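You operate a simulated robot arm through the tools that you are given. There is no shell and no other tool. Be economical: measure what you need, move in short steps, check, and stop when the job is done.

You are at the controls of a simulated two-armed robot. One attempt, no reset.

## Task
Carry the orange tray with both arms and set it on the shelf under the wooden table.

It is judged by the outcome, as a careful person would: the job done as asked, and still so three seconds after it is handed in. It fails if anything else is knocked over, pushed out of place, dropped, spilled or broken.

## Robot
Two 7-joint arms with two-finger grippers on one trunk, on a base that drives. Base frame: it is fixed to the floor where the robot stands at the start and does not move with it; the origin is under the middle of the robot, x ahead of it, y to its left, z up; the surface under the hand at the start is at about z = 1. Lengths are in m, angles in degrees, forces in N, time in s.
The left shoulder is at the start at [0.033, 0.175, 1.278], the right one opposite. With the tool pointing down near the work surface each hand reaches from about 0.2 to 0.84 m from the robot's upright axis, wherever it stands, measured 20 degrees to its own side. Places, roughly: shelf under the wooden table [-2.2, 0.5, 0.3]. Payload 2.94 kg a hand.
Tool frame (each hand has its own): the origin (TCP) lies between the finger pads and is the grasp point; the fingertips stand 0.03 m ahead of it; z points along the fingers, y is the line along which they close. The gripper opens to 0.138 m. The gripper's body begins 0.109 m behind the TCP.
Orientation is that of the tool frame in the base frame, as a unit quaternion [x, y, z, w]. With the fingers straight down and closing along the base's y, the tool's x points along the base's -x, its y along +y and its z along -z.

## Interface
- The arms move only by the tool play_rows. It takes "left_deltas", "right_deltas" or both (then of equal length, played together; a hand with none holds still); each is a list of rows, each a list of 7 numbers: the shift along the tool's x, y, z in m, then the turn, a rotation vector about the tool's x, y, z in degrees, then the closure, from 0 (fully open) to 1 (shut). In form: [[dx, dy, dz, rx, ry, rz, gripper], ...]. A call has 1 to 12 rows; each row shifts and turns the commanded pose from where the row before left it, along the tool's axes as they then stand. A row lasts 0.2 s, in which the tool goes at most 0.05 m and 8.6 degrees; a call with a longer step from one row to the next is refused whole, and so is a gripper value outside its range. Where a pose cannot be reached the arm comes as near as it can. A force on the tool above 40 N (or 10 N above the force at the start of the call, whichever is more), or a blocked arm, ends the call early, and 0.2 s more pass. Each finger halts on what it meets, pressing with about 32 N; the grip force reading is that of the motor and also rises with nothing between the fingers. The clock runs only during rows and for 0.2 s after the last one: add rows that do not move to give the fingers time. It gives the time, the measured TCP pose, the force on the tool (base axes), the opening and the grip force at its end, in the units of the frame above (readings bear some noise), with the torque about the TCP (base axes, N m) and any sound that the robot's microphone picked up.
- Cameras (640 x 400 px; columns grow to the right, rows downward): "scene" is now at [0.0803, 0.0324, 1.7575]; the picture's right is [0.31, -0.95, 0.00], its down [-0.67, -0.22, -0.71] and it looks along [0.68, 0.22, -0.70] (base axes); focal length 258 px, centre (320, 200). "left" rides on the left gripper at [0.071, -0.019, -0.146] in its tool frame; the picture's right is [0.26, 0.97, 0.00], its down [-0.85, 0.23, -0.48] and it looks along [-0.46, 0.12, 0.88] (tool axes); focal length 280 px, centre (320, 200). "right" rides on the right gripper at [0.071, 0.019, -0.146] in its tool frame; the picture's right is [-0.26, 0.97, 0.00], its down [-0.85, -0.23, -0.48] and it looks along [-0.46, -0.12, 0.88] (tool axes); focal length 280 px, centre (320, 200). There is no depth. A picture from a camera that has moved, and an enlarged one, comes with that camera's place and axes in the base frame and with its lens. The place of the scene camera against the robot may be out by one fixed shift of up to 0.012 m in any direction.
- capture(camera): a new picture of that camera. It takes no simulated time.
- lift_body(by): slides the trunk up (or, below 0, down) by that many m; the arms and the scene camera ride with it, the base frame stays. It gives what a move gives, with no picture.
- drive_base(legs): drives the robot by 1 to 6 legs, each [ahead, turn to the left] in m and degrees, along the robot's own axes; the way and the turn of a leg run together, so that a leg with both is an arc; at most 1.5 m and 180 degrees a leg. The arms and the cameras ride along, it lands a little off, and it stops where it bumps. It gives what a move gives.
- turn_head(pan, tilt): turns the head with the scene camera to pan (to the left, within 120 degrees either way) and tilt (down, from -29 to 69), counted from straight ahead of the robot. It gives what a move gives.
- zoom(camera, box): a new picture of the part [left, top, right, bottom] of that camera's present view, enlarged. It takes no simulated time.
- job_done(): hands the job in; it is judged then, once.

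Work in short steps. Places have to be worked out from the pictures, the camera data and where the tool is seen: move nearer, look again, correct. Check each grasp and each placing, and mend what went wrong. You have 120 turns and 100 pictures in all, those below and enlarged ones among them. Open the grippers and draw the arms clear of the work before you hand the job in, unless the task says otherwise; then end with one line.

The tools are called after "Emit:" as name(argument=value, ...) on one line, values as JSON. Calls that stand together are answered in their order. play_rows: Moves the arms, as the interface text tells. Its arguments: {"type":"object","properties":{"left_deltas":{"type":"array","items":{"type":"array","items":{"type":"number"}}},"right_deltas":{"type":"array","items":{"type":"array","items":{"type":"number"}}}},"required":[]} The other tools are called the same way: lift_body (by) slides the trunk up or down; drive_base (legs) drives the base; turn_head (pan, tilt) turns the head that bears the scene camera; capture (camera) takes a picture; zoom (camera, box) takes an enlarged picture of a part of a camera's view; job_done () hands the job in.

At the start:

```text
clock: 0.0
left_ee_pos: [0.5613, 0.4303, 1.3743]
left_ee_rot: [0.0, 1.0, -0.001, 0.0]
left_force: [-0.2, -1.8, 0.0]
left_torque: [0.0, -0.01, 0.0]
left_gripper_width: 0.1378
left_finger_force: 0.1
right_ee_pos: [0.5831, -0.143, 1.3379]
right_ee_rot: [0.0, 1.0, 0.0, 0.0]
right_force: [0.2, -0.3, -0.3]
right_torque: [-0.02, 0.03, 0.03]
right_gripper_width: 0.1381
right_finger_force: 0.0
trunk travel left (down, up): [-0.45, 0.284]
robot x, y, heading: [-0.0019, -0.001, 0.1]
head pan, tilt: [18.1, 44.6]
```

scene: 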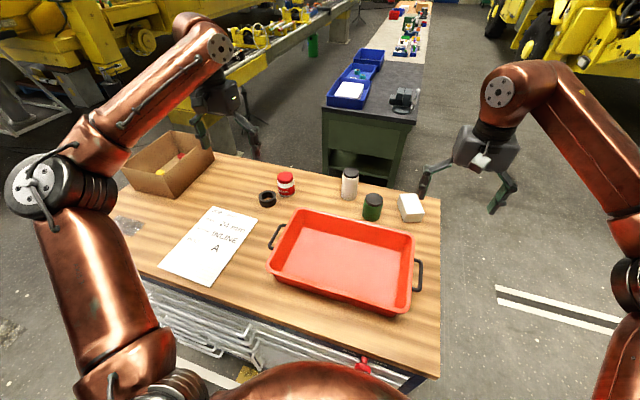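
right: 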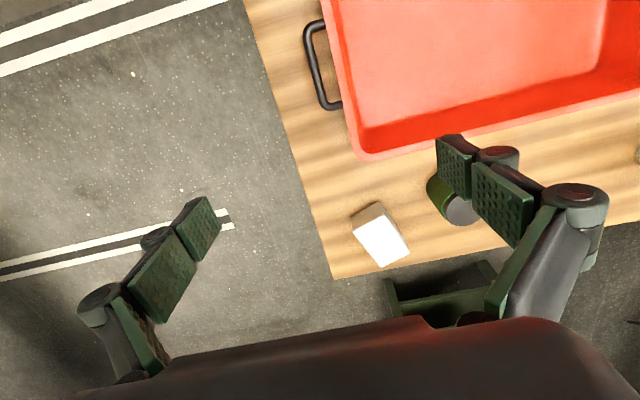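
left: 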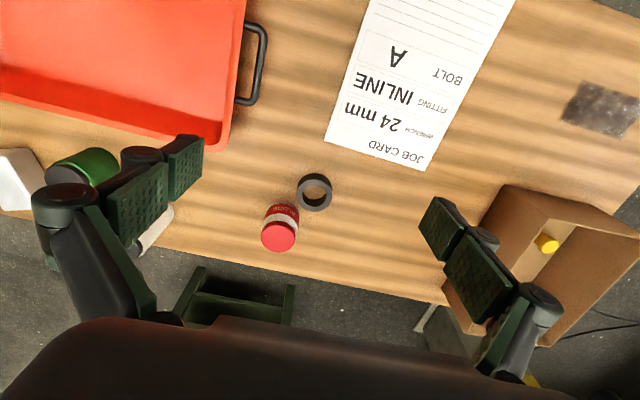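

The tray's handles come out near [0.55, 0.34] and [0.55, -0.13]. I'll zoom in on them, then look behind at the wooden table.

Emit:
zoom(camera="scene", box=[240, 180, 450, 320])

Emit:
turn_head(pan=120, tilt=20)

Emit:
capture(camera="scene")

```text
2.86 times, centred on (345, 250) of scene
camera zoom: at [0.0803, 0.0324, 1.7575], right [0.31, -0.95, 0.0], down [-0.67, -0.22, -0.71], along [0.68, 0.22, -0.7], focal length 736 px, centre (249, 57)
```

zoom: 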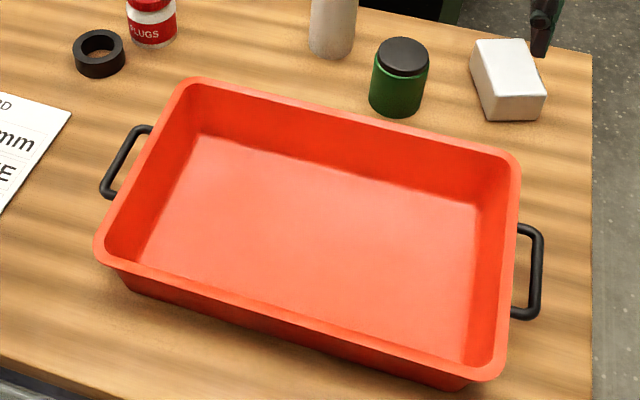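

```text
clock: 1.8
left_ee_pos: [0.5617, 0.4309, 1.374]
left_ee_rot: [-0.001, 1.0, 0.0, 0.001]
left_force: [0.5, 0.2, -0.4]
left_torque: [0.02, -0.01, 0.01]
left_gripper_width: 0.1379
left_finger_force: 0.1
right_ee_pos: [0.5851, -0.1434, 1.3373]
right_ee_rot: [0.0, 1.0, 0.001, 0.0]
right_force: [0.2, 0.6, 0.4]
right_torque: [0.0, 0.0, -0.01]
right_gripper_width: 0.138
right_finger_force: 0.1
trunk travel left (down, up): [-0.45, 0.284]
robot x, y, heading: [-0.0009, -0.0033, 0.1]
head pan, tilt: [120.0, 20.0]
```

```text
95 pictures are left
camera scene: at [-0.0438, 0.0878, 1.7957], right [0.87, 0.5, 0.0], down [0.17, -0.3, -0.94], along [-0.47, 0.81, -0.34], focal length 258 px, centre (320, 200)
```

scene: 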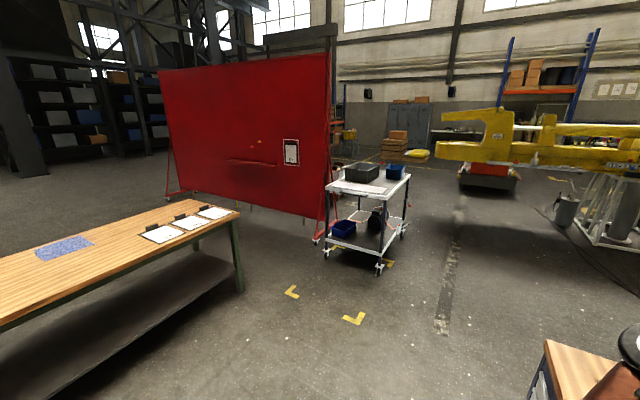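

Table top is about z 0.84, with its near edge at x≈-1.83, and it runs along y. I'll check its other end and the shelf from the other side.

Emit:
turn_head(pan=-120, tilt=20)

Emit:
capture(camera="scene")

Emit:
turn_head(pan=10, tilt=60)

Emit:
capture(camera="scene")

```text
clock: 5.2
left_ee_pos: [0.5615, 0.4288, 1.375]
left_ee_rot: [-0.001, 1.0, 0.0, 0.0]
left_force: [-0.2, 0.5, 0.0]
left_torque: [0.01, 0.0, 0.0]
left_gripper_width: 0.1377
left_finger_force: 0.1
right_ee_pos: [0.585, -0.1419, 1.3374]
right_ee_rot: [0.0, 1.0, 0.0, 0.0]
right_force: [-0.3, 0.4, -0.6]
right_torque: [-0.02, 0.02, 0.04]
right_gripper_width: 0.1379
right_finger_force: 0.0
trunk travel left (down, up): [-0.45, 0.284]
robot x, y, heading: [-0.0014, 0.0011, -0.1]
head pan, tilt: [-120.0, 20.0]
```

```text
94 pictures are left
camera scene: at [-0.0438, -0.0736, 1.7958], right [-0.87, 0.5, 0.0], down [0.17, 0.3, -0.94], along [-0.47, -0.81, -0.34], focal length 258 px, centre (320, 200)
```

scene: 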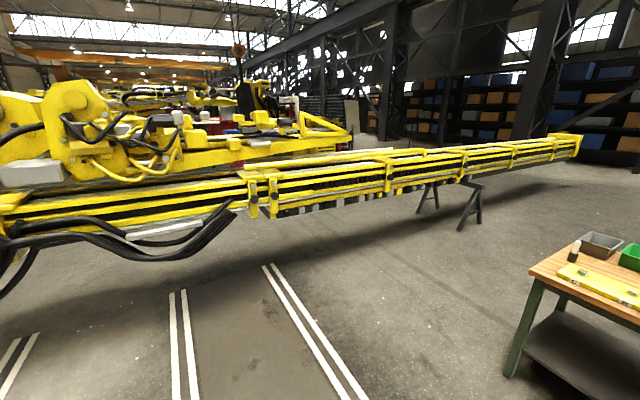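

```text
clock: 7.3
left_ee_pos: [0.5624, 0.4292, 1.3745]
left_ee_rot: [-0.002, 1.0, 0.0, 0.0]
left_force: [0.6, 0.1, -0.7]
left_torque: [-0.01, 0.0, 0.01]
left_gripper_width: 0.1381
left_finger_force: 0.0
right_ee_pos: [0.5853, -0.1423, 1.3371]
right_ee_rot: [0.0, 1.0, -0.001, 0.0]
right_force: [-0.3, 0.0, -0.2]
right_torque: [-0.03, -0.03, 0.01]
right_gripper_width: 0.138
right_finger_force: 0.0
trunk travel left (down, up): [-0.45, 0.284]
robot x, y, heading: [0.0005, -0.0006, 0.5]
head pan, tilt: [10.0, 60.0]
```

```text
93 pictures are left
camera scene: at [0.0684, 0.0186, 1.7376], right [0.17, -0.98, 0.0], down [-0.85, -0.15, -0.5], along [0.49, 0.09, -0.87], focal length 258 px, centre (320, 200)
```

scene: 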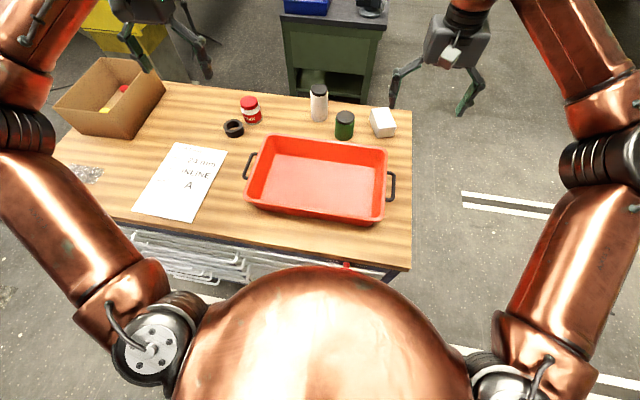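

The shelf looks clear, and the bench's near edge is at x≈0.29. I'll pitch both hands 40° forward and bring them above the handles at z≈1.14 so the wrist cameras can measure them.

Emit:
play_rows(left_deltas=[[0, -0.0184, 0, 0, -8, 0, 0.2], [0, -0.0184, 0, 0, -8, 0, 0.4], [0, -0.0184, 0, 0, -8, 0, 0.6], [0, -0.0184, 0, 0, -8, 0, 0.7], [0, -0.0184, 0, 0, -8, 0, 0.8], [0.0315, 0, 0.0247, 0, 0, 0, 0.8], [0.0315, 0, 0.0247, 0, 0, 0, 0.8], [0.0315, 0, 0.0247, 0, 0, 0, 0.8], [0.0315, 0, 0.0247, 0, 0, 0, 0.8], [0.0315, 0, 0.0247, 0, 0, 0, 0.8], [0.0315, 0, 0.0247, 0, 0, 0, 0.8], [0, 0, 0, 0, 0, 0, 0.8]], right_deltas=[[0, 0.0034, 0, 0, -8, 0, 0.2], [0, 0.0034, 0, 0, -8, 0, 0.4], [0, 0.0034, 0, 0, -8, 0, 0.6], [0, 0.0034, 0, 0, -8, 0, 0.7], [0, 0.0034, 0, 0, -8, 0, 0.8], [0.0307, 0, 0.0172, 0, 0, 0, 0.8], [0.0307, 0, 0.0172, 0, 0, 0, 0.8], [0.0307, 0, 0.0172, 0, 0, 0, 0.8], [0.0307, 0, 0.0172, 0, 0, 0, 0.8], [0.0307, 0, 0.0172, 0, 0, 0, 0.8], [0.0307, 0, 0.0172, 0, 0, 0, 0.8], [0, 0, 0, 0, 0, 0, 0.8]])

Emit:
capture(camera="left")

Emit:
capture(camera="right")

Emit:
zoom(camera="scene", box=[200, 60, 440, 210])

```text
clock: 9.9
left_ee_pos: [0.5254, 0.3378, 1.1965]
left_ee_rot: [-0.001, 0.94, 0.0, 0.341]
left_force: [0.5, -0.8, -0.2]
left_torque: [0.0, 0.05, -0.02]
left_gripper_width: 0.0277
left_finger_force: 0.0
left hand out of reach, approached as far as the arm can: row 10, 11
right_ee_pos: [0.5103, -0.1263, 1.1382]
right_ee_rot: [0.0, 0.94, 0.0, 0.341]
right_force: [-0.2, -0.1, 0.2]
right_torque: [-0.04, 0.04, 0.01]
right_gripper_width: 0.0275
right_finger_force: 0.0
trunk travel left (down, up): [-0.45, 0.284]
robot x, y, heading: [-0.0005, -0.0011, -0.3]
head pan, tilt: [10.0, 60.0]
```

```text
92 pictures are left
camera left: at [0.3775, 0.3183, 1.2641], right [-0.2, 0.96, -0.17], down [0.35, 0.23, 0.91], along [0.92, 0.13, -0.38], focal length 280 px, centre (320, 200)
```

left: 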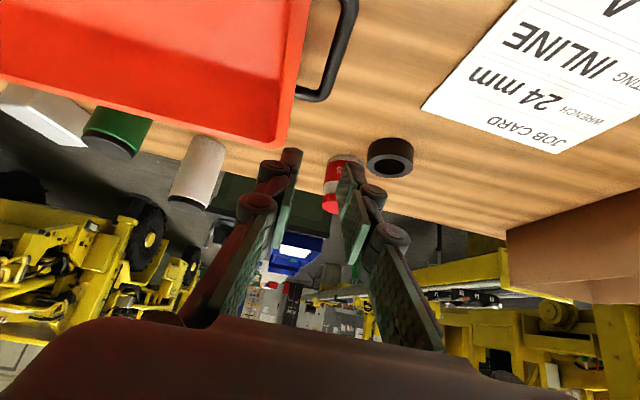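

```text
91 pictures are left
camera right: at [0.3642, -0.1072, 1.2035], right [0.2, 0.97, 0.17], down [0.35, -0.23, 0.91], along [0.92, -0.12, -0.38], focal length 280 px, centre (320, 200)
```

right: 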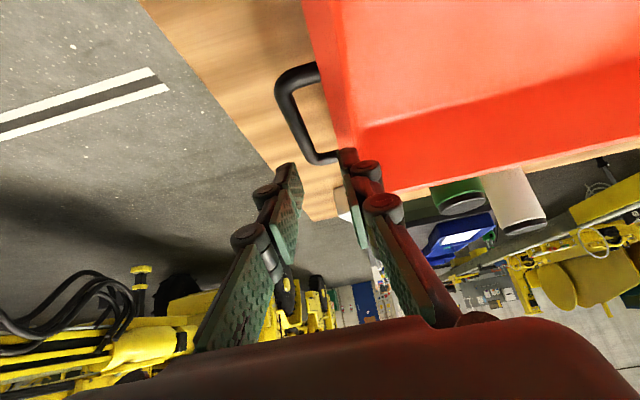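

```text
2.67 times, centred on (320, 135) of scene
camera zoom: at [0.0695, 0.0192, 1.7375], right [0.17, -0.98, 0.0], down [-0.85, -0.15, -0.5], along [0.49, 0.09, -0.87], focal length 687 px, centre (320, 373)
```

zoom: 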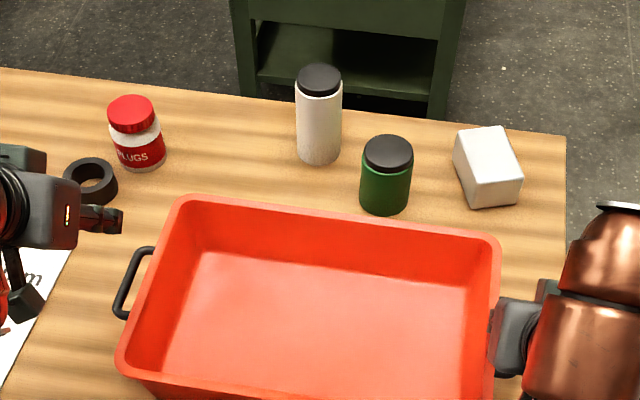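

The left arm is folded too far to reach. I'll back the base 0.15 m so both arms have room, then bring the hands forward again.

Emit:
drive_base(legs=[[-0.15, 0]])

```text
clock: 11.3
left_ee_pos: [0.374, 0.3379, 1.1979]
left_ee_rot: [-0.002, 0.939, 0.0, 0.343]
left_force: [0.4, 0.0, 0.2]
left_torque: [0.01, 0.0, 0.02]
left_gripper_width: 0.0273
left_finger_force: 0.1
right_ee_pos: [0.3618, -0.1258, 1.1382]
right_ee_rot: [0.0, 0.94, 0.0, 0.342]
right_force: [0.0, 0.1, -0.1]
right_torque: [0.0, -0.03, 0.03]
right_gripper_width: 0.0276
right_finger_force: 0.2
trunk travel left (down, up): [-0.45, 0.284]
robot x, y, heading: [-0.1492, -0.0008, 0.1]
head pan, tilt: [10.0, 60.0]
```

Now both hands go forward to x≈0.51 above the handles, and I'll look again.

Emit:
play_rows(left_deltas=[[-0.0213, 0.002, 0.0275, 0, 0, 0, 0.8], [-0.0213, 0.002, 0.0275, 0, 0, 0, 0.8], [-0.0213, 0.002, 0.0275, 0, 0, 0, 0.8], [-0.0213, 0.002, 0.0275, 0, 0, 0, 0.8], [0, 0, 0, 0, 0, 0, 0.8]], right_deltas=[[-0.0239, -0.0035, 0.0292, 0, 0, 0, 0.8], [-0.0239, -0.0035, 0.0292, 0, 0, 0, 0.8], [-0.0239, -0.0035, 0.0292, 0, 0, 0, 0.8], [-0.0239, -0.0035, 0.0292, 0, 0, 0, 0.8], [0, 0, 0, 0, 0, 0, 0.8]])

Emit:
capture(camera="left")

Emit:
capture(camera="right")

```text
clock: 12.5
left_ee_pos: [0.51, 0.3441, 1.1705]
left_ee_rot: [-0.002, 0.94, 0.0, 0.342]
left_force: [-1.0, 0.8, 0.3]
left_torque: [0.01, -0.01, 0.0]
left_gripper_width: 0.0274
left_finger_force: 0.1
right_ee_pos: [0.5101, -0.1403, 1.111]
right_ee_rot: [-0.001, 0.94, 0.0, 0.342]
right_force: [-0.7, -0.2, -0.2]
right_torque: [0.01, -0.03, 0.01]
right_gripper_width: 0.0277
right_finger_force: 0.2
trunk travel left (down, up): [-0.45, 0.284]
robot x, y, heading: [-0.1489, 0.0021, 0.1]
head pan, tilt: [10.0, 60.0]
```

```text
89 pictures are left
camera left: at [0.363, 0.3245, 1.2369], right [-0.2, 0.96, -0.17], down [0.34, 0.23, 0.91], along [0.92, 0.13, -0.38], focal length 280 px, centre (320, 200)
```

left: 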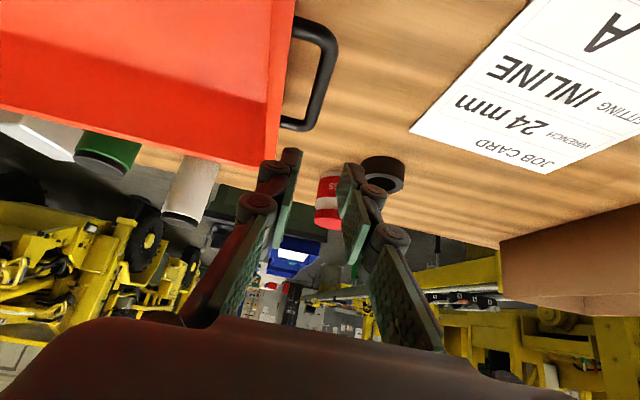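

```text
88 pictures are left
camera right: at [0.363, -0.122, 1.1763], right [0.2, 0.97, 0.17], down [0.34, -0.23, 0.91], along [0.92, -0.12, -0.38], focal length 280 px, centre (320, 200)
```

right: 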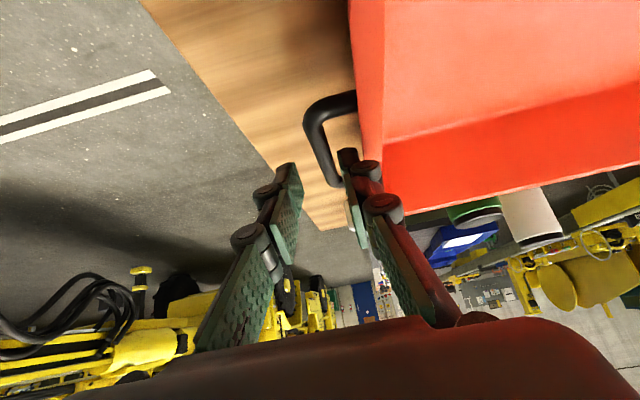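

By parallax, the right bar is at y≈-0.135, x 0.487–0.582, z≈1.074, and the left bar at y≈0.329, x 0.498–0.59, z≈1.07. I'll line the hands up just above the bars with a narrow opening.

Emit:
play_rows(left_deltas=[[0.0047, -0.005, 0.0232, 0, 0, 0, 0.84], [0.0047, -0.005, 0.0232, 0, 0, 0, 0.84], [0.0047, -0.005, 0.0232, 0, 0, 0, 0.84], [0, 0, 0, 0, 0, 0, 0.84]], right_deltas=[[-0.0057, 0.0017, 0.0061, 0, 0, 0, 0.84], [-0.0057, 0.0017, 0.0061, 0, 0, 0, 0.84], [-0.0057, 0.0017, 0.0061, 0, 0, 0, 0.84], [0, 0, 0, 0, 0, 0, 0.84]])

Emit:
zoom(camera="left", box=[220, 60, 420, 220])

Emit:
zoom(camera="right", box=[220, 60, 420, 220])

```text
clock: 13.5
left_ee_pos: [0.5435, 0.3305, 1.1066]
left_ee_rot: [-0.001, 0.94, 0.0, 0.342]
left_force: [-0.3, -0.9, -0.5]
left_torque: [0.01, -0.03, 0.02]
left_gripper_width: 0.0223
left_finger_force: 0.0
right_ee_pos: [0.5342, -0.1357, 1.108]
right_ee_rot: [0.0, 0.939, 0.0, 0.343]
right_force: [0.3, 0.0, 0.2]
right_torque: [0.01, -0.02, 0.0]
right_gripper_width: 0.022
right_finger_force: 0.0
trunk travel left (down, up): [-0.45, 0.284]
robot x, y, heading: [-0.1471, 0.0001, 0.2]
head pan, tilt: [10.0, 60.0]
```

```text
2.50 times, centred on (320, 140) of left
camera zoom: at [0.3971, 0.3113, 1.1737], right [-0.2, 0.96, -0.17], down [0.34, 0.23, 0.91], along [0.92, 0.13, -0.38], focal length 701 px, centre (320, 350)
```

zoom: 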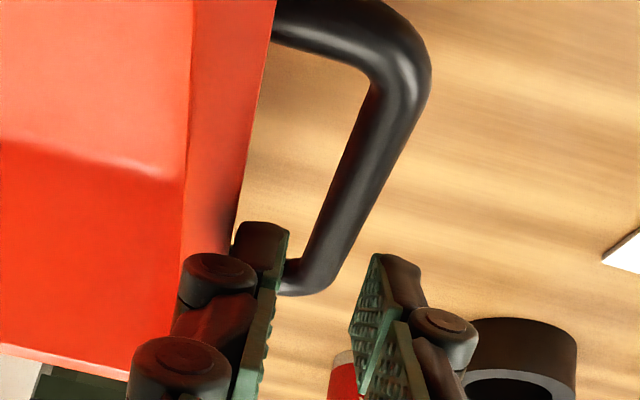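

```text
2.50 times, centred on (320, 140) of right
camera zoom: at [0.3875, -0.1167, 1.1736], right [0.2, 0.97, 0.17], down [0.35, -0.23, 0.91], along [0.92, -0.12, -0.38], focal length 701 px, centre (320, 350)
```

zoom: 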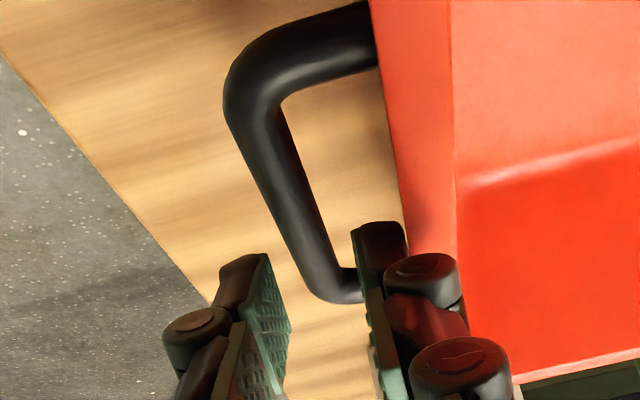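

Both hands straddle their bars; the left inner finger has about 3.5 mm clearance either side. I'll go straight down onto the bars.

Emit:
play_rows(left_deltas=[[0.0108, 0, 0.0066, 0, 0, 0, 0.845], [0.0108, 0, 0.0066, 0, 0, 0, 0.845], [0.0108, 0, 0.0066, 0, 0, 0, 0.845], [0, 0, 0, 0, 0, 0, 0.845]], right_deltas=[[0.0108, -0.0003, 0.0066, 0, 0, 0, 0.84], [0.0108, -0.0003, 0.0066, 0, 0, 0, 0.84], [0.0108, 0, 0.0066, 0, 0, 0, 0.84], [0, 0, 0, 0, 0, 0, 0.84]])

Emit:
zoom(camera="left", box=[220, 60, 420, 220])

Emit:
zoom(camera="right", box=[220, 60, 420, 220])

```text
clock: 14.5
left_ee_pos: [0.5341, 0.3296, 1.0698]
left_ee_rot: [-0.002, 0.94, 0.0, 0.341]
left_force: [-0.4, -0.6, 0.5]
left_torque: [-0.01, 0.0, 0.0]
left_gripper_width: 0.0213
left_finger_force: 0.1
right_ee_pos: [0.522, -0.1357, 1.0712]
right_ee_rot: [-0.001, 0.94, 0.0, 0.341]
right_force: [0.1, -0.1, -0.3]
right_torque: [0.02, 0.01, -0.02]
right_gripper_width: 0.0222
right_finger_force: 0.0
trunk travel left (down, up): [-0.45, 0.284]
robot x, y, heading: [-0.1514, -0.0017, -0.1]
head pan, tilt: [10.0, 60.0]
```

```text
2.50 times, centred on (320, 140) of left
camera zoom: at [0.3858, 0.3103, 1.1363], right [-0.2, 0.96, -0.17], down [0.34, 0.23, 0.91], along [0.92, 0.13, -0.38], focal length 701 px, centre (320, 350)
```

zoom: 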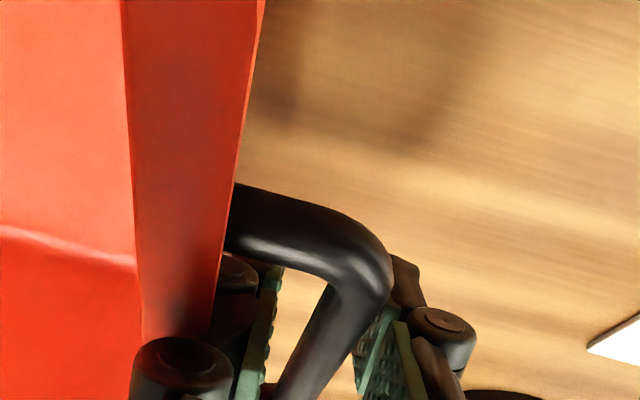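

```text
2.50 times, centred on (320, 140) of right
camera zoom: at [0.3757, -0.1171, 1.137], right [0.2, 0.97, 0.17], down [0.35, -0.23, 0.91], along [0.92, -0.12, -0.38], focal length 701 px, centre (320, 350)
```

zoom: 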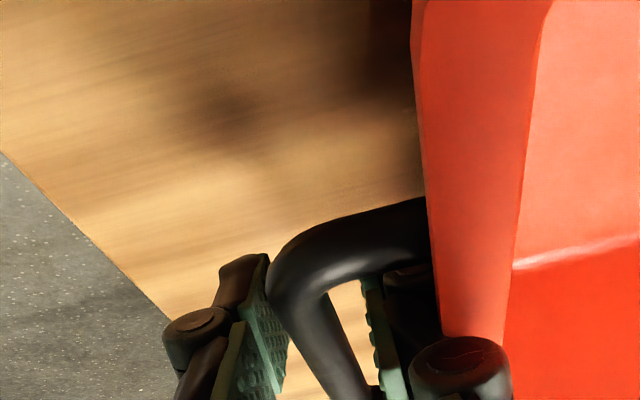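

Both bars sit between the pads with no contact force, so I'll close the grippers.

Emit:
play_rows(left_deltas=[[0, 0, 0, 0, 0, 0, 0.92], [0, 0, 0, 0, 0, 0, 1], [0, 0, 0, 0, 0, 0, 1], [0, 0, 0, 0, 0, 0, 1]], right_deltas=[[0, 0, 0, 0, 0, 0, 0.92], [0, 0, 0, 0, 0, 0, 1], [0, 0, 0, 0, 0, 0, 1], [0, 0, 0, 0, 0, 0, 1]])

Emit:
lift_body(by=0.03)

Emit:
capture(camera="scene")

```text
clock: 15.5
left_ee_pos: [0.5325, 0.3309, 1.0697]
left_ee_rot: [-0.003, 0.94, 0.002, 0.341]
left_force: [-1.9, 12.9, 0.3]
left_torque: [-0.03, -0.12, -0.45]
left_gripper_width: 0.0104
left_finger_force: 32.0
right_ee_pos: [0.5236, -0.1374, 1.0705]
right_ee_rot: [0.001, 0.94, -0.001, 0.341]
right_force: [0.9, -12.1, -0.2]
right_torque: [-0.02, 0.02, -0.2]
right_gripper_width: 0.0104
right_finger_force: 32.3
trunk travel left (down, up): [-0.45, 0.284]
robot x, y, heading: [-0.1496, 0.0004, 0.1]
head pan, tilt: [10.0, 60.0]
```

```text
clock: 16.2
left_ee_pos: [0.5325, 0.3297, 1.1057]
left_ee_rot: [-0.002, 0.938, -0.001, 0.347]
left_force: [2.7, 2.1, 12.9]
left_torque: [0.05, -0.16, 0.13]
left_gripper_width: 0.0001
left_finger_force: 28.3
right_ee_pos: [0.5242, -0.1339, 1.1053]
right_ee_rot: [-0.001, 0.939, 0.002, 0.345]
right_force: [1.3, -1.4, 10.1]
right_torque: [-0.08, -0.1, 0.01]
right_gripper_width: 0.0
right_finger_force: 28.8
trunk travel left (down, up): [-0.48, 0.254]
robot x, y, heading: [-0.1485, 0.0001, -0.0]
head pan, tilt: [10.0, 60.0]
```

```text
83 pictures are left
camera scene: at [-0.0903, 0.0183, 1.7681], right [0.17, -0.98, 0.0], down [-0.85, -0.15, -0.5], along [0.49, 0.09, -0.87], focal length 258 px, centre (320, 200)
```

scene: 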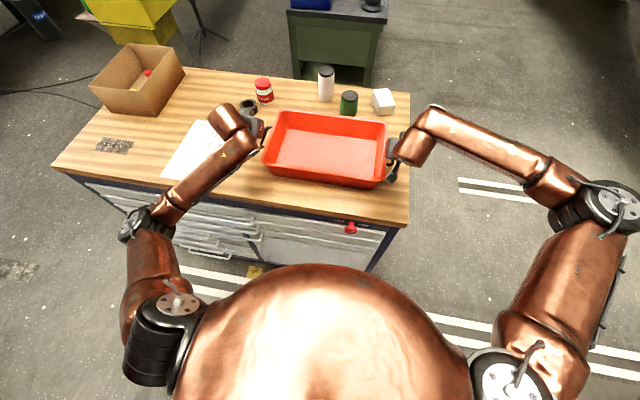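

Both grippers read fully shut after the lift, so the bars may have slipped out. I'll check with the wrist cameras.

Emit:
zoom(camera="left", box=[220, 60, 420, 220])

Emit:
zoom(camera="right", box=[220, 60, 420, 220])

```text
2.50 times, centred on (320, 140) of left
camera zoom: at [0.3849, 0.3111, 1.1706], right [-0.2, 0.96, -0.17], down [0.33, 0.23, 0.91], along [0.92, 0.13, -0.37], focal length 701 px, centre (320, 350)
```

zoom: 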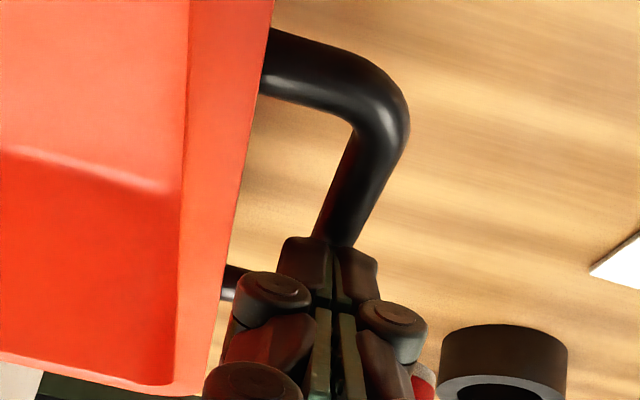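

```text
2.50 times, centred on (320, 140) of right
camera zoom: at [0.3753, -0.1155, 1.1703], right [0.2, 0.97, 0.17], down [0.34, -0.23, 0.91], along [0.92, -0.12, -0.37], focal length 701 px, centre (320, 350)
```

zoom: 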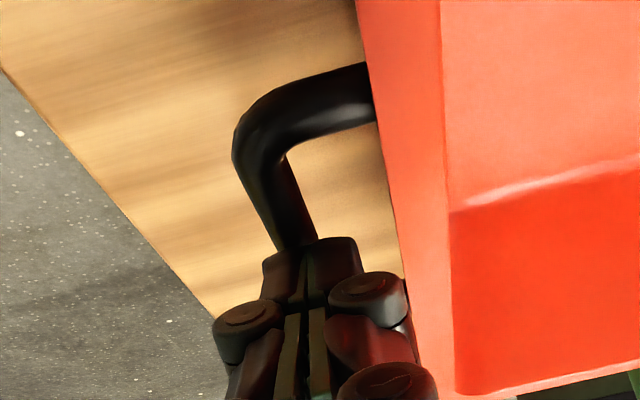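

The bars slid out of the side pinch, and the tray went back on the bench from only a few cm. I'll re-grip with the fingers pointing inward and forward, closing vertically, so the lower finger carries each bar. First the hands go up and out.

Emit:
play_rows(left_deltas=[[-0.0241, 0, -0.0287, 0, 0, 0, 0.95], [-0.0241, 0.03, -0.0287, 0, 0, 0, 0.9], [-0.0241, 0.03, -0.0287, 0, 0, 0, 0.85], [-0.0241, 0.03, -0.0287, 0, 0, 0, 0.8], [0, 0.03, 0, 0, 0, 0, 0.7], [0, 0, 0, 0, 0, 0, 0.7]], right_deltas=[[-0.0241, 0, -0.0287, 0, 0, 0, 0.95], [-0.0241, -0.03, -0.0287, 0, 0, 0, 0.9], [-0.0241, -0.03, -0.0287, 0, 0, 0, 0.85], [-0.0241, -0.03, -0.0287, 0, 0, 0, 0.8], [0, -0.03, 0, 0, 0, 0, 0.7], [0, 0, 0, 0, 0, 0, 0.7]])

Emit:
play_rows(left_deltas=[[0, 0, 0, 6.22, 0, -5.22, 0.7], [0, 0, 0, 6.22, 0, -5.22, 0.7], [0, 0, 0, 6.22, 0, -5.22, 0.7], [0, 0, 0, 6.22, 0, -5.22, 0.7], [0, 0, 0, 6.22, 0, -5.22, 0.7], [0, 0, 0, 6.22, 0, -5.22, 0.7], [0, 0, 0, 6.22, 0, -5.22, 0.7], [0, 0, 0, 6.22, 0, -5.22, 0.7], [0, 0, 0, 0, 0, 0, 0.7]], right_deltas=[[0, 0, 0, -6.22, 0, 5.22, 0.7], [0, 0, 0, -6.22, 0, 5.22, 0.7], [0, 0, 0, -6.22, 0, 5.22, 0.7], [0, 0, 0, -6.22, 0, 5.22, 0.7], [0, 0, 0, -6.22, 0, 5.22, 0.7], [0, 0, 0, -6.22, 0, 5.22, 0.7], [0, 0, 0, -6.22, 0, 5.22, 0.7], [0, 0, 0, -6.22, 0, 5.22, 0.7], [0, 0, 0, 0, 0, 0, 0.7]])

Emit:
capture(camera="scene")

Emit:
capture(camera="left")

Emit:
capture(camera="right")

```text
clock: 17.6
left_ee_pos: [0.533, 0.452, 1.2499]
left_ee_rot: [-0.002, 0.94, 0.0, 0.341]
left_force: [0.4, -1.5, 0.8]
left_torque: [0.01, 0.01, -0.02]
left_gripper_width: 0.0414
left_finger_force: 0.1
right_ee_pos: [0.5223, -0.2574, 1.2518]
right_ee_rot: [-0.001, 0.94, 0.0, 0.341]
right_force: [-0.7, 0.4, 0.3]
right_torque: [0.02, 0.02, -0.06]
right_gripper_width: 0.0416
right_finger_force: 0.0
trunk travel left (down, up): [-0.48, 0.254]
robot x, y, heading: [-0.1495, -0.0005, 0.0]
head pan, tilt: [10.0, 60.0]
```

```text
clock: 19.6
left_ee_pos: [0.531, 0.4516, 1.249]
left_ee_rot: [-0.186, 0.791, -0.506, 0.288]
left_force: [0.5, -1.3, 0.7]
left_torque: [0.01, 0.02, -0.03]
left_gripper_width: 0.0414
left_finger_force: 0.0
right_ee_pos: [0.5222, -0.2556, 1.2515]
right_ee_rot: [0.184, 0.792, 0.506, 0.288]
right_force: [0.2, -1.0, -0.3]
right_torque: [-0.05, 0.0, -0.01]
right_gripper_width: 0.0415
right_finger_force: 0.2
trunk travel left (down, up): [-0.48, 0.254]
robot x, y, heading: [-0.1486, 0.0012, 0.2]
head pan, tilt: [10.0, 60.0]
```

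```text
80 pictures are left
camera scene: at [-0.0887, 0.0185, 1.7676], right [0.17, -0.98, 0.0], down [-0.85, -0.15, -0.5], along [0.49, 0.09, -0.87], focal length 258 px, centre (320, 200)
```

scene: 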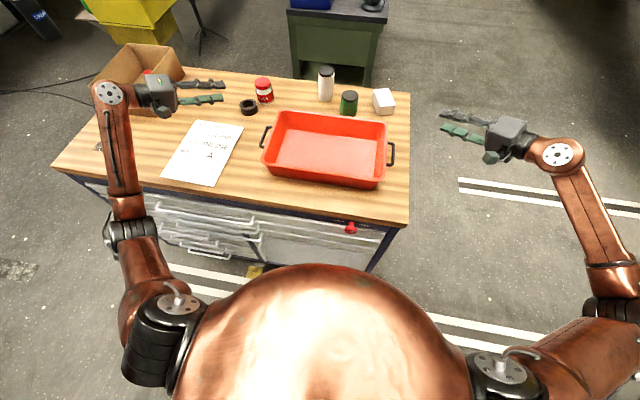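

```text
79 pictures are left
camera left: at [0.3848, 0.503, 1.2958], right [-0.2, 0.25, -0.95], down [0.34, 0.92, 0.17], along [0.92, -0.29, -0.27], focal length 280 px, centre (320, 200)
```

left: 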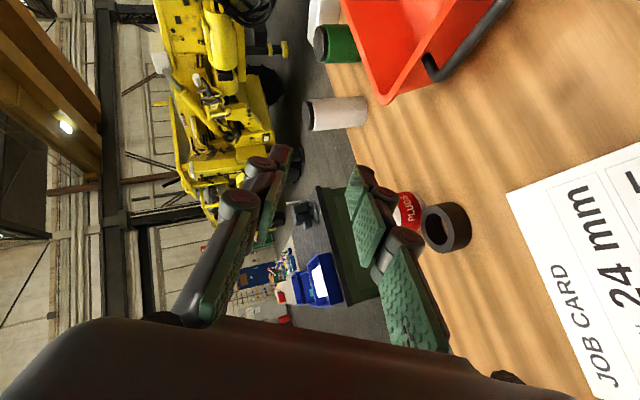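

```text
78 pictures are left
camera right: at [0.3761, -0.3076, 1.2964], right [0.2, 0.25, 0.95], down [0.35, -0.92, 0.17], along [0.92, 0.29, -0.27], focal length 280 px, centre (320, 200)
```

right: 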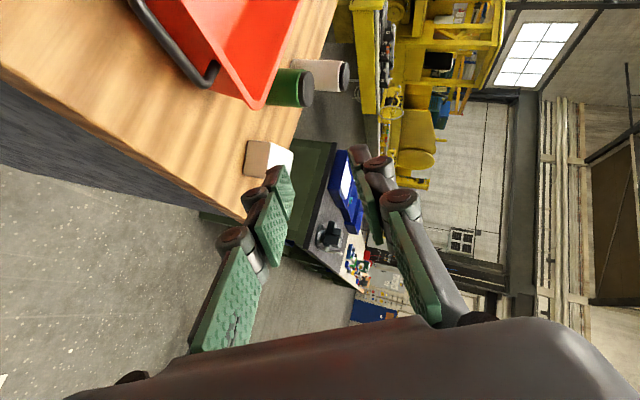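

Both hands took the new posture cleanly. I'll lower them to pre-approach points beside the handles and measure again.

Emit:
play_rows(left_deltas=[[0.0261, 0.0237, 0.0113, 0, 0, 0, 0.7], [0.0261, 0.0237, 0.0113, 0, 0, 0, 0.7], [0.0261, 0.0237, 0.0113, 0, 0, 0, 0.7], [0.0261, 0.0237, 0.0113, 0, 0, 0, 0.7], [0, 0, 0, 0, 0, 0, 0.7]], right_deltas=[[0.026, -0.0246, 0.0107, 0, 0, 0, 0.7], [0.026, -0.0246, 0.0107, 0, 0, 0, 0.7], [0.026, -0.0246, 0.0107, 0, 0, 0, 0.7], [0.026, -0.0246, 0.0107, 0, 0, 0, 0.7], [0, 0, 0, 0, 0, 0, 0.7]])

Emit:
capture(camera="left")

Emit:
capture(camera="right")

Emit:
zoom(camera="scene", box=[200, 60, 440, 210])

```text
clock: 20.8
left_ee_pos: [0.4816, 0.3985, 1.1215]
left_ee_rot: [-0.185, 0.793, -0.504, 0.289]
left_force: [-0.9, 0.4, -0.2]
left_torque: [0.0, 0.0, -0.01]
left_gripper_width: 0.0414
left_finger_force: 0.0
right_ee_pos: [0.4678, -0.2055, 1.1211]
right_ee_rot: [0.183, 0.793, 0.505, 0.289]
right_force: [0.6, -0.4, 0.9]
right_torque: [0.01, 0.01, 0.02]
right_gripper_width: 0.0413
right_finger_force: 0.0
trunk travel left (down, up): [-0.48, 0.254]
robot x, y, heading: [-0.1495, -0.0024, 0.1]
head pan, tilt: [10.0, 60.0]
```

```text
77 pictures are left
camera left: at [0.3339, 0.4509, 1.1677], right [-0.2, 0.25, -0.95], down [0.34, 0.92, 0.17], along [0.92, -0.29, -0.27], focal length 280 px, centre (320, 200)
```

left: 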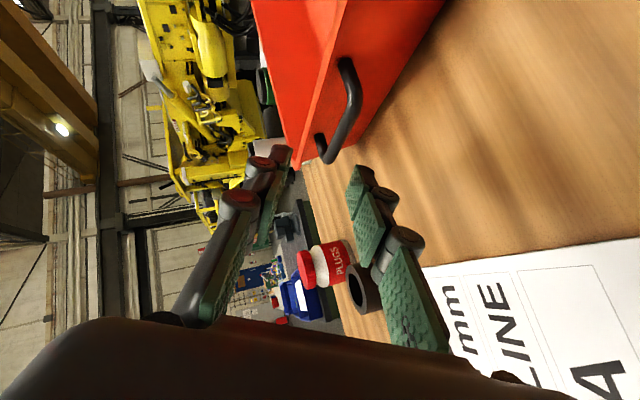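

```text
76 pictures are left
camera right: at [0.322, -0.258, 1.1667], right [0.2, 0.26, 0.95], down [0.35, -0.92, 0.18], along [0.92, 0.29, -0.27], focal length 280 px, centre (320, 200)
```

right: 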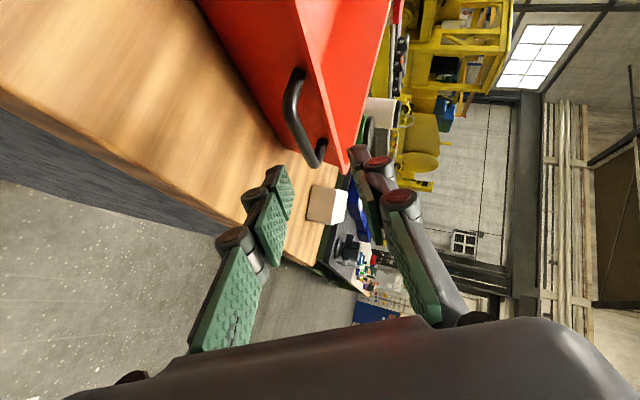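

```text
2.67 times, centred on (320, 135) of scene
camera zoom: at [-0.088, 0.0184, 1.7676], right [0.17, -0.98, 0.0], down [-0.85, -0.15, -0.5], along [0.49, 0.09, -0.87], focal length 687 px, centre (320, 373)
```

zoom: 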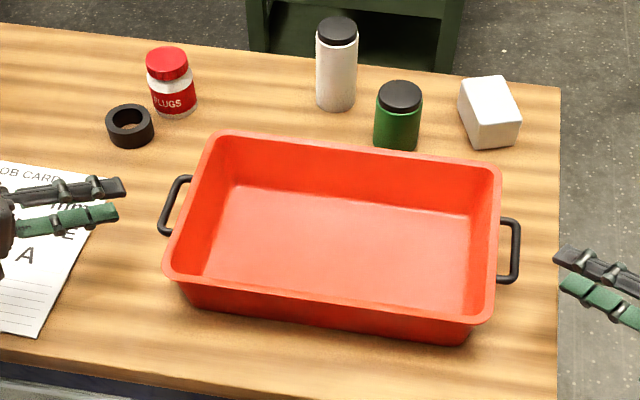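

The bars sit at z≈1.077 and x≈0.525. I'll step the hands in to about 4 cm from the final grasp and re-check.

Emit:
play_rows(left_deltas=[[0.0077, 0.0056, 0.0196, 0, 0, 0, 0.7], [0.0077, 0.0056, 0.0196, 0, 0, 0, 0.7], [0, 0, 0, 0, 0, 0, 0.7]], right_deltas=[[0.0056, -0.0053, 0.0216, 0, 0, 0, 0.7], [0.0056, -0.0053, 0.0216, 0, 0, 0, 0.7], [0, 0, 0, 0, 0, 0, 0.7]])

Emit:
zoom(camera="left", box=[220, 60, 420, 220])

Emit:
zoom(camera="right", box=[220, 60, 420, 220])

```text
clock: 21.6
left_ee_pos: [0.4952, 0.3687, 1.0933]
left_ee_rot: [-0.185, 0.792, -0.505, 0.289]
left_force: [0.0, 0.4, 0.1]
left_torque: [0.02, 0.0, 0.04]
left_gripper_width: 0.0416
left_finger_force: 0.0
right_ee_pos: [0.4889, -0.1735, 1.0931]
right_ee_rot: [0.183, 0.793, 0.505, 0.289]
right_force: [0.5, -0.2, 0.5]
right_torque: [-0.01, -0.04, 0.0]
right_gripper_width: 0.0411
right_finger_force: 0.1
trunk travel left (down, up): [-0.48, 0.254]
robot x, y, heading: [-0.1464, 0.0011, -0.1]
head pan, tilt: [10.0, 60.0]
```

```text
2.50 times, centred on (320, 140) of left
camera zoom: at [0.3482, 0.4197, 1.14], right [-0.2, 0.25, -0.95], down [0.34, 0.92, 0.17], along [0.92, -0.29, -0.27], focal length 701 px, centre (320, 350)
```

zoom: 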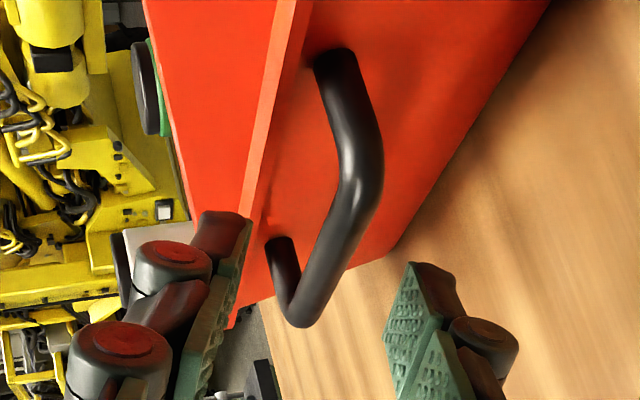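

```text
2.50 times, centred on (320, 140) of right
camera zoom: at [0.3416, -0.2259, 1.1393], right [0.2, 0.26, 0.95], down [0.35, -0.92, 0.18], along [0.92, 0.29, -0.27], focal length 701 px, centre (320, 350)
```

zoom: 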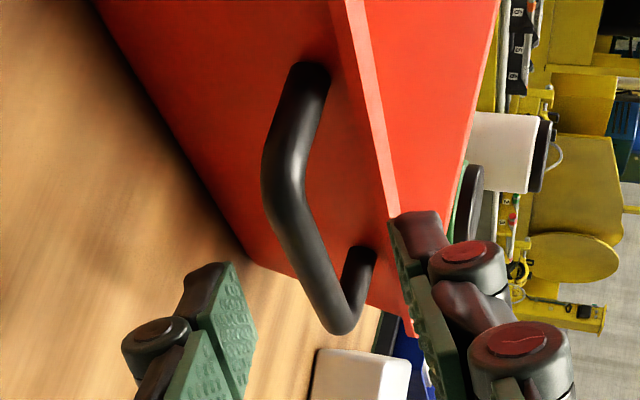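

The bars are clear: z≈1.074, x 0.49–0.58. To keep the upper fingers off the rim I'll reduce the slope to 12°, line up vertically, and advance half way.

Emit:
play_rows(left_deltas=[[0, 0, 0, 4.98, 0, -4.18, 0.75], [0, 0, 0, 4.98, 0, -4.18, 0.75], [0, 0.0106, 0, 0, 0, 0, 0.77], [-0.0029, 0, 0.02, 0, 0, 0, 0.77], [0, 0, 0, 0, 0, 0, 0.77]], right_deltas=[[0, 0, 0, -4.98, 0, 4.18, 0.75], [0, 0, 0, -4.98, 0, 4.18, 0.75], [0, -0.0114, 0, 0, 0, 0, 0.77], [-0.0091, 0, 0.022, 0, 0, 0, 0.77], [0, 0, 0, 0, 0, 0, 0.77]])

Emit:
zoom(camera="left", box=[220, 60, 420, 220])

Emit:
zoom(camera="right", box=[220, 60, 420, 220])

```text
clock: 22.8
left_ee_pos: [0.5089, 0.3553, 1.0805]
left_ee_rot: [-0.217, 0.729, -0.592, 0.267]
left_force: [-0.4, -0.5, 0.0]
left_torque: [0.02, 0.0, 0.06]
left_gripper_width: 0.0317
left_finger_force: 0.0
right_ee_pos: [0.5089, -0.1647, 1.0808]
right_ee_rot: [0.213, 0.73, 0.592, 0.266]
right_force: [-0.7, -0.4, 0.4]
right_torque: [0.01, 0.0, 0.01]
right_gripper_width: 0.0316
right_finger_force: 0.2
trunk travel left (down, up): [-0.48, 0.254]
robot x, y, heading: [-0.1482, -0.0027, 0.2]
head pan, tilt: [10.0, 60.0]
```

```text
2.50 times, centred on (320, 140) of left
camera zoom: at [0.3617, 0.4163, 1.1142], right [-0.2, 0.03, -0.98], down [0.34, 0.94, -0.04], along [0.92, -0.34, -0.2], focal length 701 px, centre (320, 350)
```

zoom: 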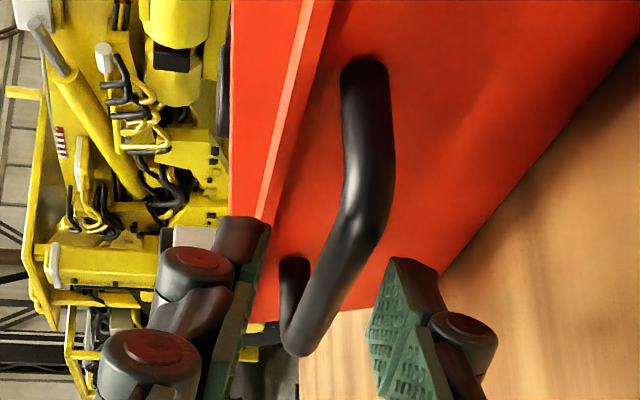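

```text
2.50 times, centred on (320, 140) of right
camera zoom: at [0.3627, -0.2268, 1.1126], right [0.2, 0.04, 0.98], down [0.35, -0.94, -0.04], along [0.92, 0.35, -0.2], focal length 701 px, centre (320, 350)
```

zoom: 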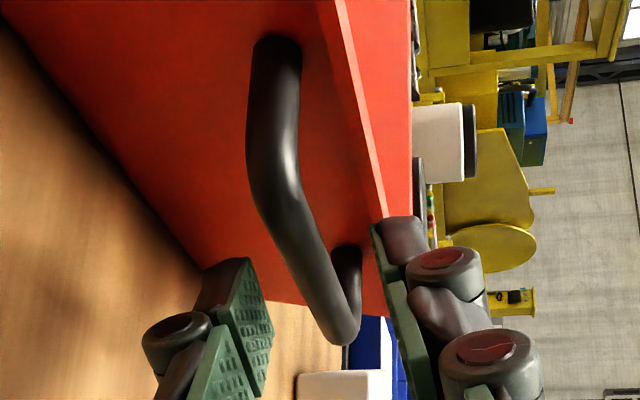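

Alignment is good with the bars between the pads. I'll advance the last 2 cm.

Emit:
play_rows(left_deltas=[[-0.0013, 0.0004, 0.0098, 0, 0, 0, 0.77], [-0.0013, 0.0004, 0.0097, 0, 0, 0, 0.77], [0, 0, 0, 0, 0, 0, 0.77]], right_deltas=[[-0.0005, -0.0006, 0.0117, 0, 0, 0, 0.77], [-0.0005, -0.0006, 0.0117, 0, 0, 0, 0.77], [0, 0, 0, 0, 0, 0, 0.77]])

Emit:
zoom(camera="left", box=[220, 60, 420, 220])

Emit:
zoom(camera="right", box=[220, 60, 420, 220])

```text
clock: 23.6
left_ee_pos: [0.5253, 0.3421, 1.0775]
left_ee_rot: [-0.217, 0.729, -0.592, 0.267]
left_force: [0.6, -0.2, -1.0]
left_torque: [0.02, -0.03, 0.03]
left_gripper_width: 0.0319
left_finger_force: 0.1
right_ee_pos: [0.5265, -0.1506, 1.0752]
right_ee_rot: [0.215, 0.731, 0.59, 0.266]
right_force: [-0.2, -0.7, -0.1]
right_torque: [-0.01, 0.01, -0.02]
right_gripper_width: 0.0313
right_finger_force: 0.1
trunk travel left (down, up): [-0.48, 0.254]
robot x, y, heading: [-0.1452, 0.0002, 0.1]
head pan, tilt: [10.0, 60.0]
```

```text
2.50 times, centred on (320, 140) of left
camera zoom: at [0.3772, 0.4031, 1.11], right [-0.2, 0.03, -0.98], down [0.34, 0.94, -0.04], along [0.92, -0.34, -0.2], focal length 701 px, centre (320, 350)
```

zoom: 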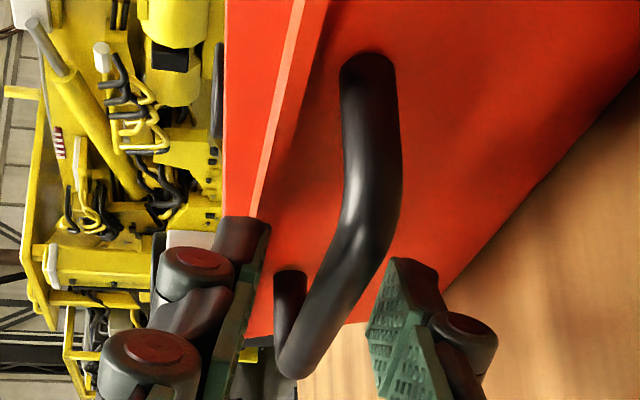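

```text
2.50 times, centred on (320, 140) of right
camera zoom: at [0.3798, -0.2098, 1.1072], right [0.2, 0.04, 0.98], down [0.35, -0.94, -0.04], along [0.92, 0.35, -0.2], focal length 701 px, centre (320, 350)
```

zoom: 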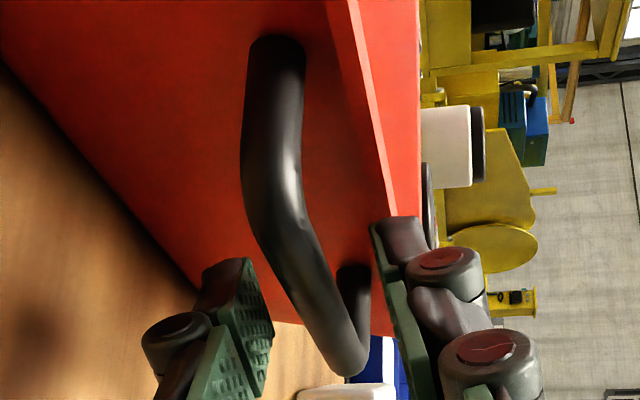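

No contact and the bars are between the pads. Closing both grippers.

Emit:
play_rows(left_deltas=[[0, 0, 0, 0, 0, 0, 0.85], [0, 0, 0, 0, 0, 0, 0.92], [0, 0, 0, 0, 0, 0, 1], [0, 0, 0, 0, 0, 0, 1], [0, 0, 0, 0, 0, 0, 1]], right_deltas=[[0, 0, 0, 0, 0, 0, 0.85], [0, 0, 0, 0, 0, 0, 0.92], [0, 0, 0, 0, 0, 0, 1], [0, 0, 0, 0, 0, 0, 1], [0, 0, 0, 0, 0, 0, 1]])

Emit:
zoom(camera="left", box=[220, 60, 420, 220])

Emit:
zoom(camera="right", box=[220, 60, 420, 220])

```text
clock: 24.8
left_ee_pos: [0.5253, 0.3431, 1.0764]
left_ee_rot: [-0.216, 0.73, -0.591, 0.266]
left_force: [-0.5, -1.0, -0.2]
left_torque: [0.06, 0.06, -0.09]
left_gripper_width: 0.0113
left_finger_force: 32.1
right_ee_pos: [0.5271, -0.1486, 1.0746]
right_ee_rot: [0.215, 0.731, 0.591, 0.265]
right_force: [0.9, 0.0, -0.1]
right_torque: [0.01, 0.0, -0.05]
right_gripper_width: 0.0114
right_finger_force: 32.4
trunk travel left (down, up): [-0.48, 0.254]
robot x, y, heading: [-0.1515, -0.0003, -0.1]
head pan, tilt: [10.0, 60.0]
```

```text
2.50 times, centred on (320, 140) of left
camera zoom: at [0.3777, 0.4032, 1.1095], right [-0.2, 0.03, -0.98], down [0.34, 0.94, -0.04], along [0.92, -0.34, -0.2], focal length 701 px, centre (320, 350)
```

zoom: 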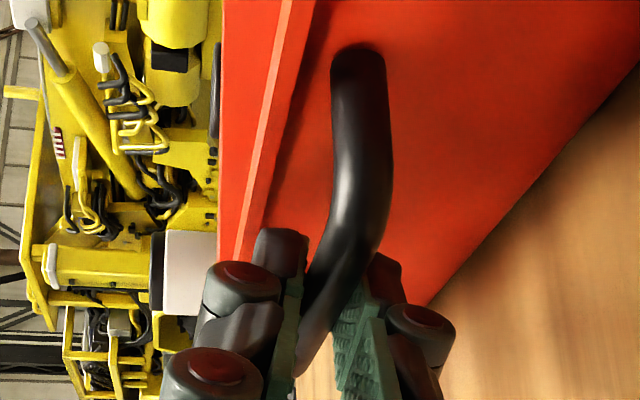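

```text
2.50 times, centred on (320, 140) of right
camera zoom: at [0.3804, -0.2097, 1.1067], right [0.2, 0.04, 0.98], down [0.35, -0.94, -0.04], along [0.92, 0.35, -0.2], focal length 701 px, centre (320, 350)
```

zoom: 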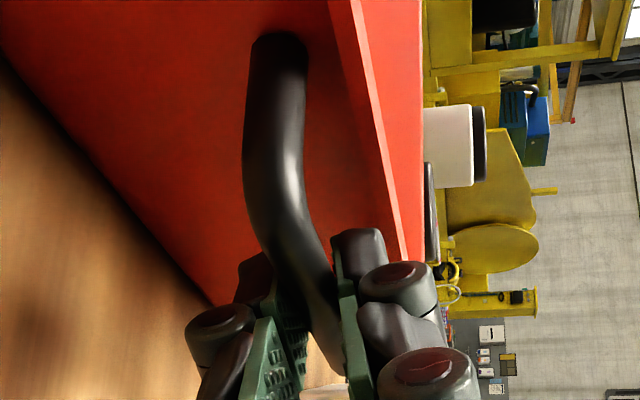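

Both bars are clamped from above and below at 11.3 mm opening. I'll try a small lift.

Emit:
lift_body(by=0.02)

Emit:
zoom(camera="left", box=[220, 60, 420, 220])

Emit:
capture(camera="scene")

```text
clock: 25.5
left_ee_pos: [0.5251, 0.3431, 1.0957]
left_ee_rot: [-0.217, 0.73, -0.591, 0.264]
left_force: [0.0, -7.2, -3.1]
left_torque: [-0.03, 0.05, -0.25]
left_gripper_width: 0.0112
left_finger_force: 31.9
right_ee_pos: [0.5272, -0.1491, 1.0935]
right_ee_rot: [0.216, 0.731, 0.591, 0.264]
right_force: [2.1, 6.5, -2.9]
right_torque: [-0.01, 0.01, 0.06]
right_gripper_width: 0.0113
right_finger_force: 31.9
trunk travel left (down, up): [-0.5, 0.234]
robot x, y, heading: [-0.1478, 0.0021, 0.2]
head pan, tilt: [10.0, 60.0]
```

```text
2.50 times, centred on (320, 140) of left
camera zoom: at [0.3781, 0.4033, 1.1292], right [-0.2, 0.03, -0.98], down [0.34, 0.94, -0.04], along [0.92, -0.34, -0.2], focal length 701 px, centre (320, 350)
```

zoom: 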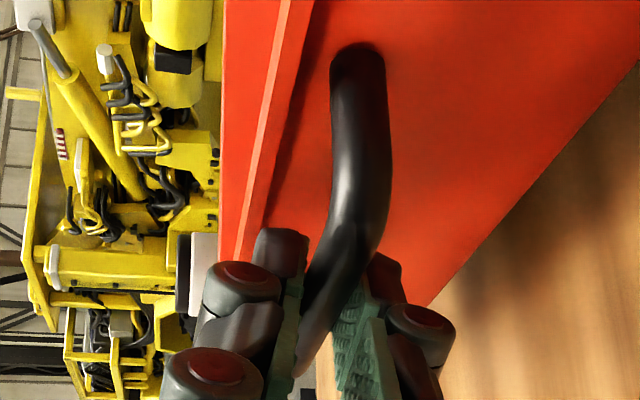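

```text
65 pictures are left
camera scene: at [-0.0908, 0.0187, 1.7874], right [0.17, -0.98, 0.0], down [-0.85, -0.15, -0.5], along [0.49, 0.09, -0.87], focal length 258 px, centre (320, 200)
```

scene: 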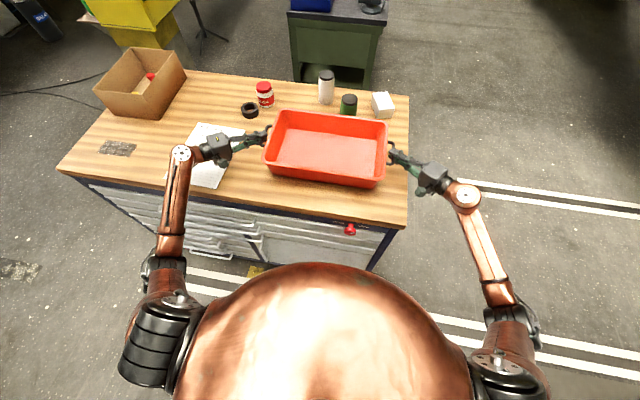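

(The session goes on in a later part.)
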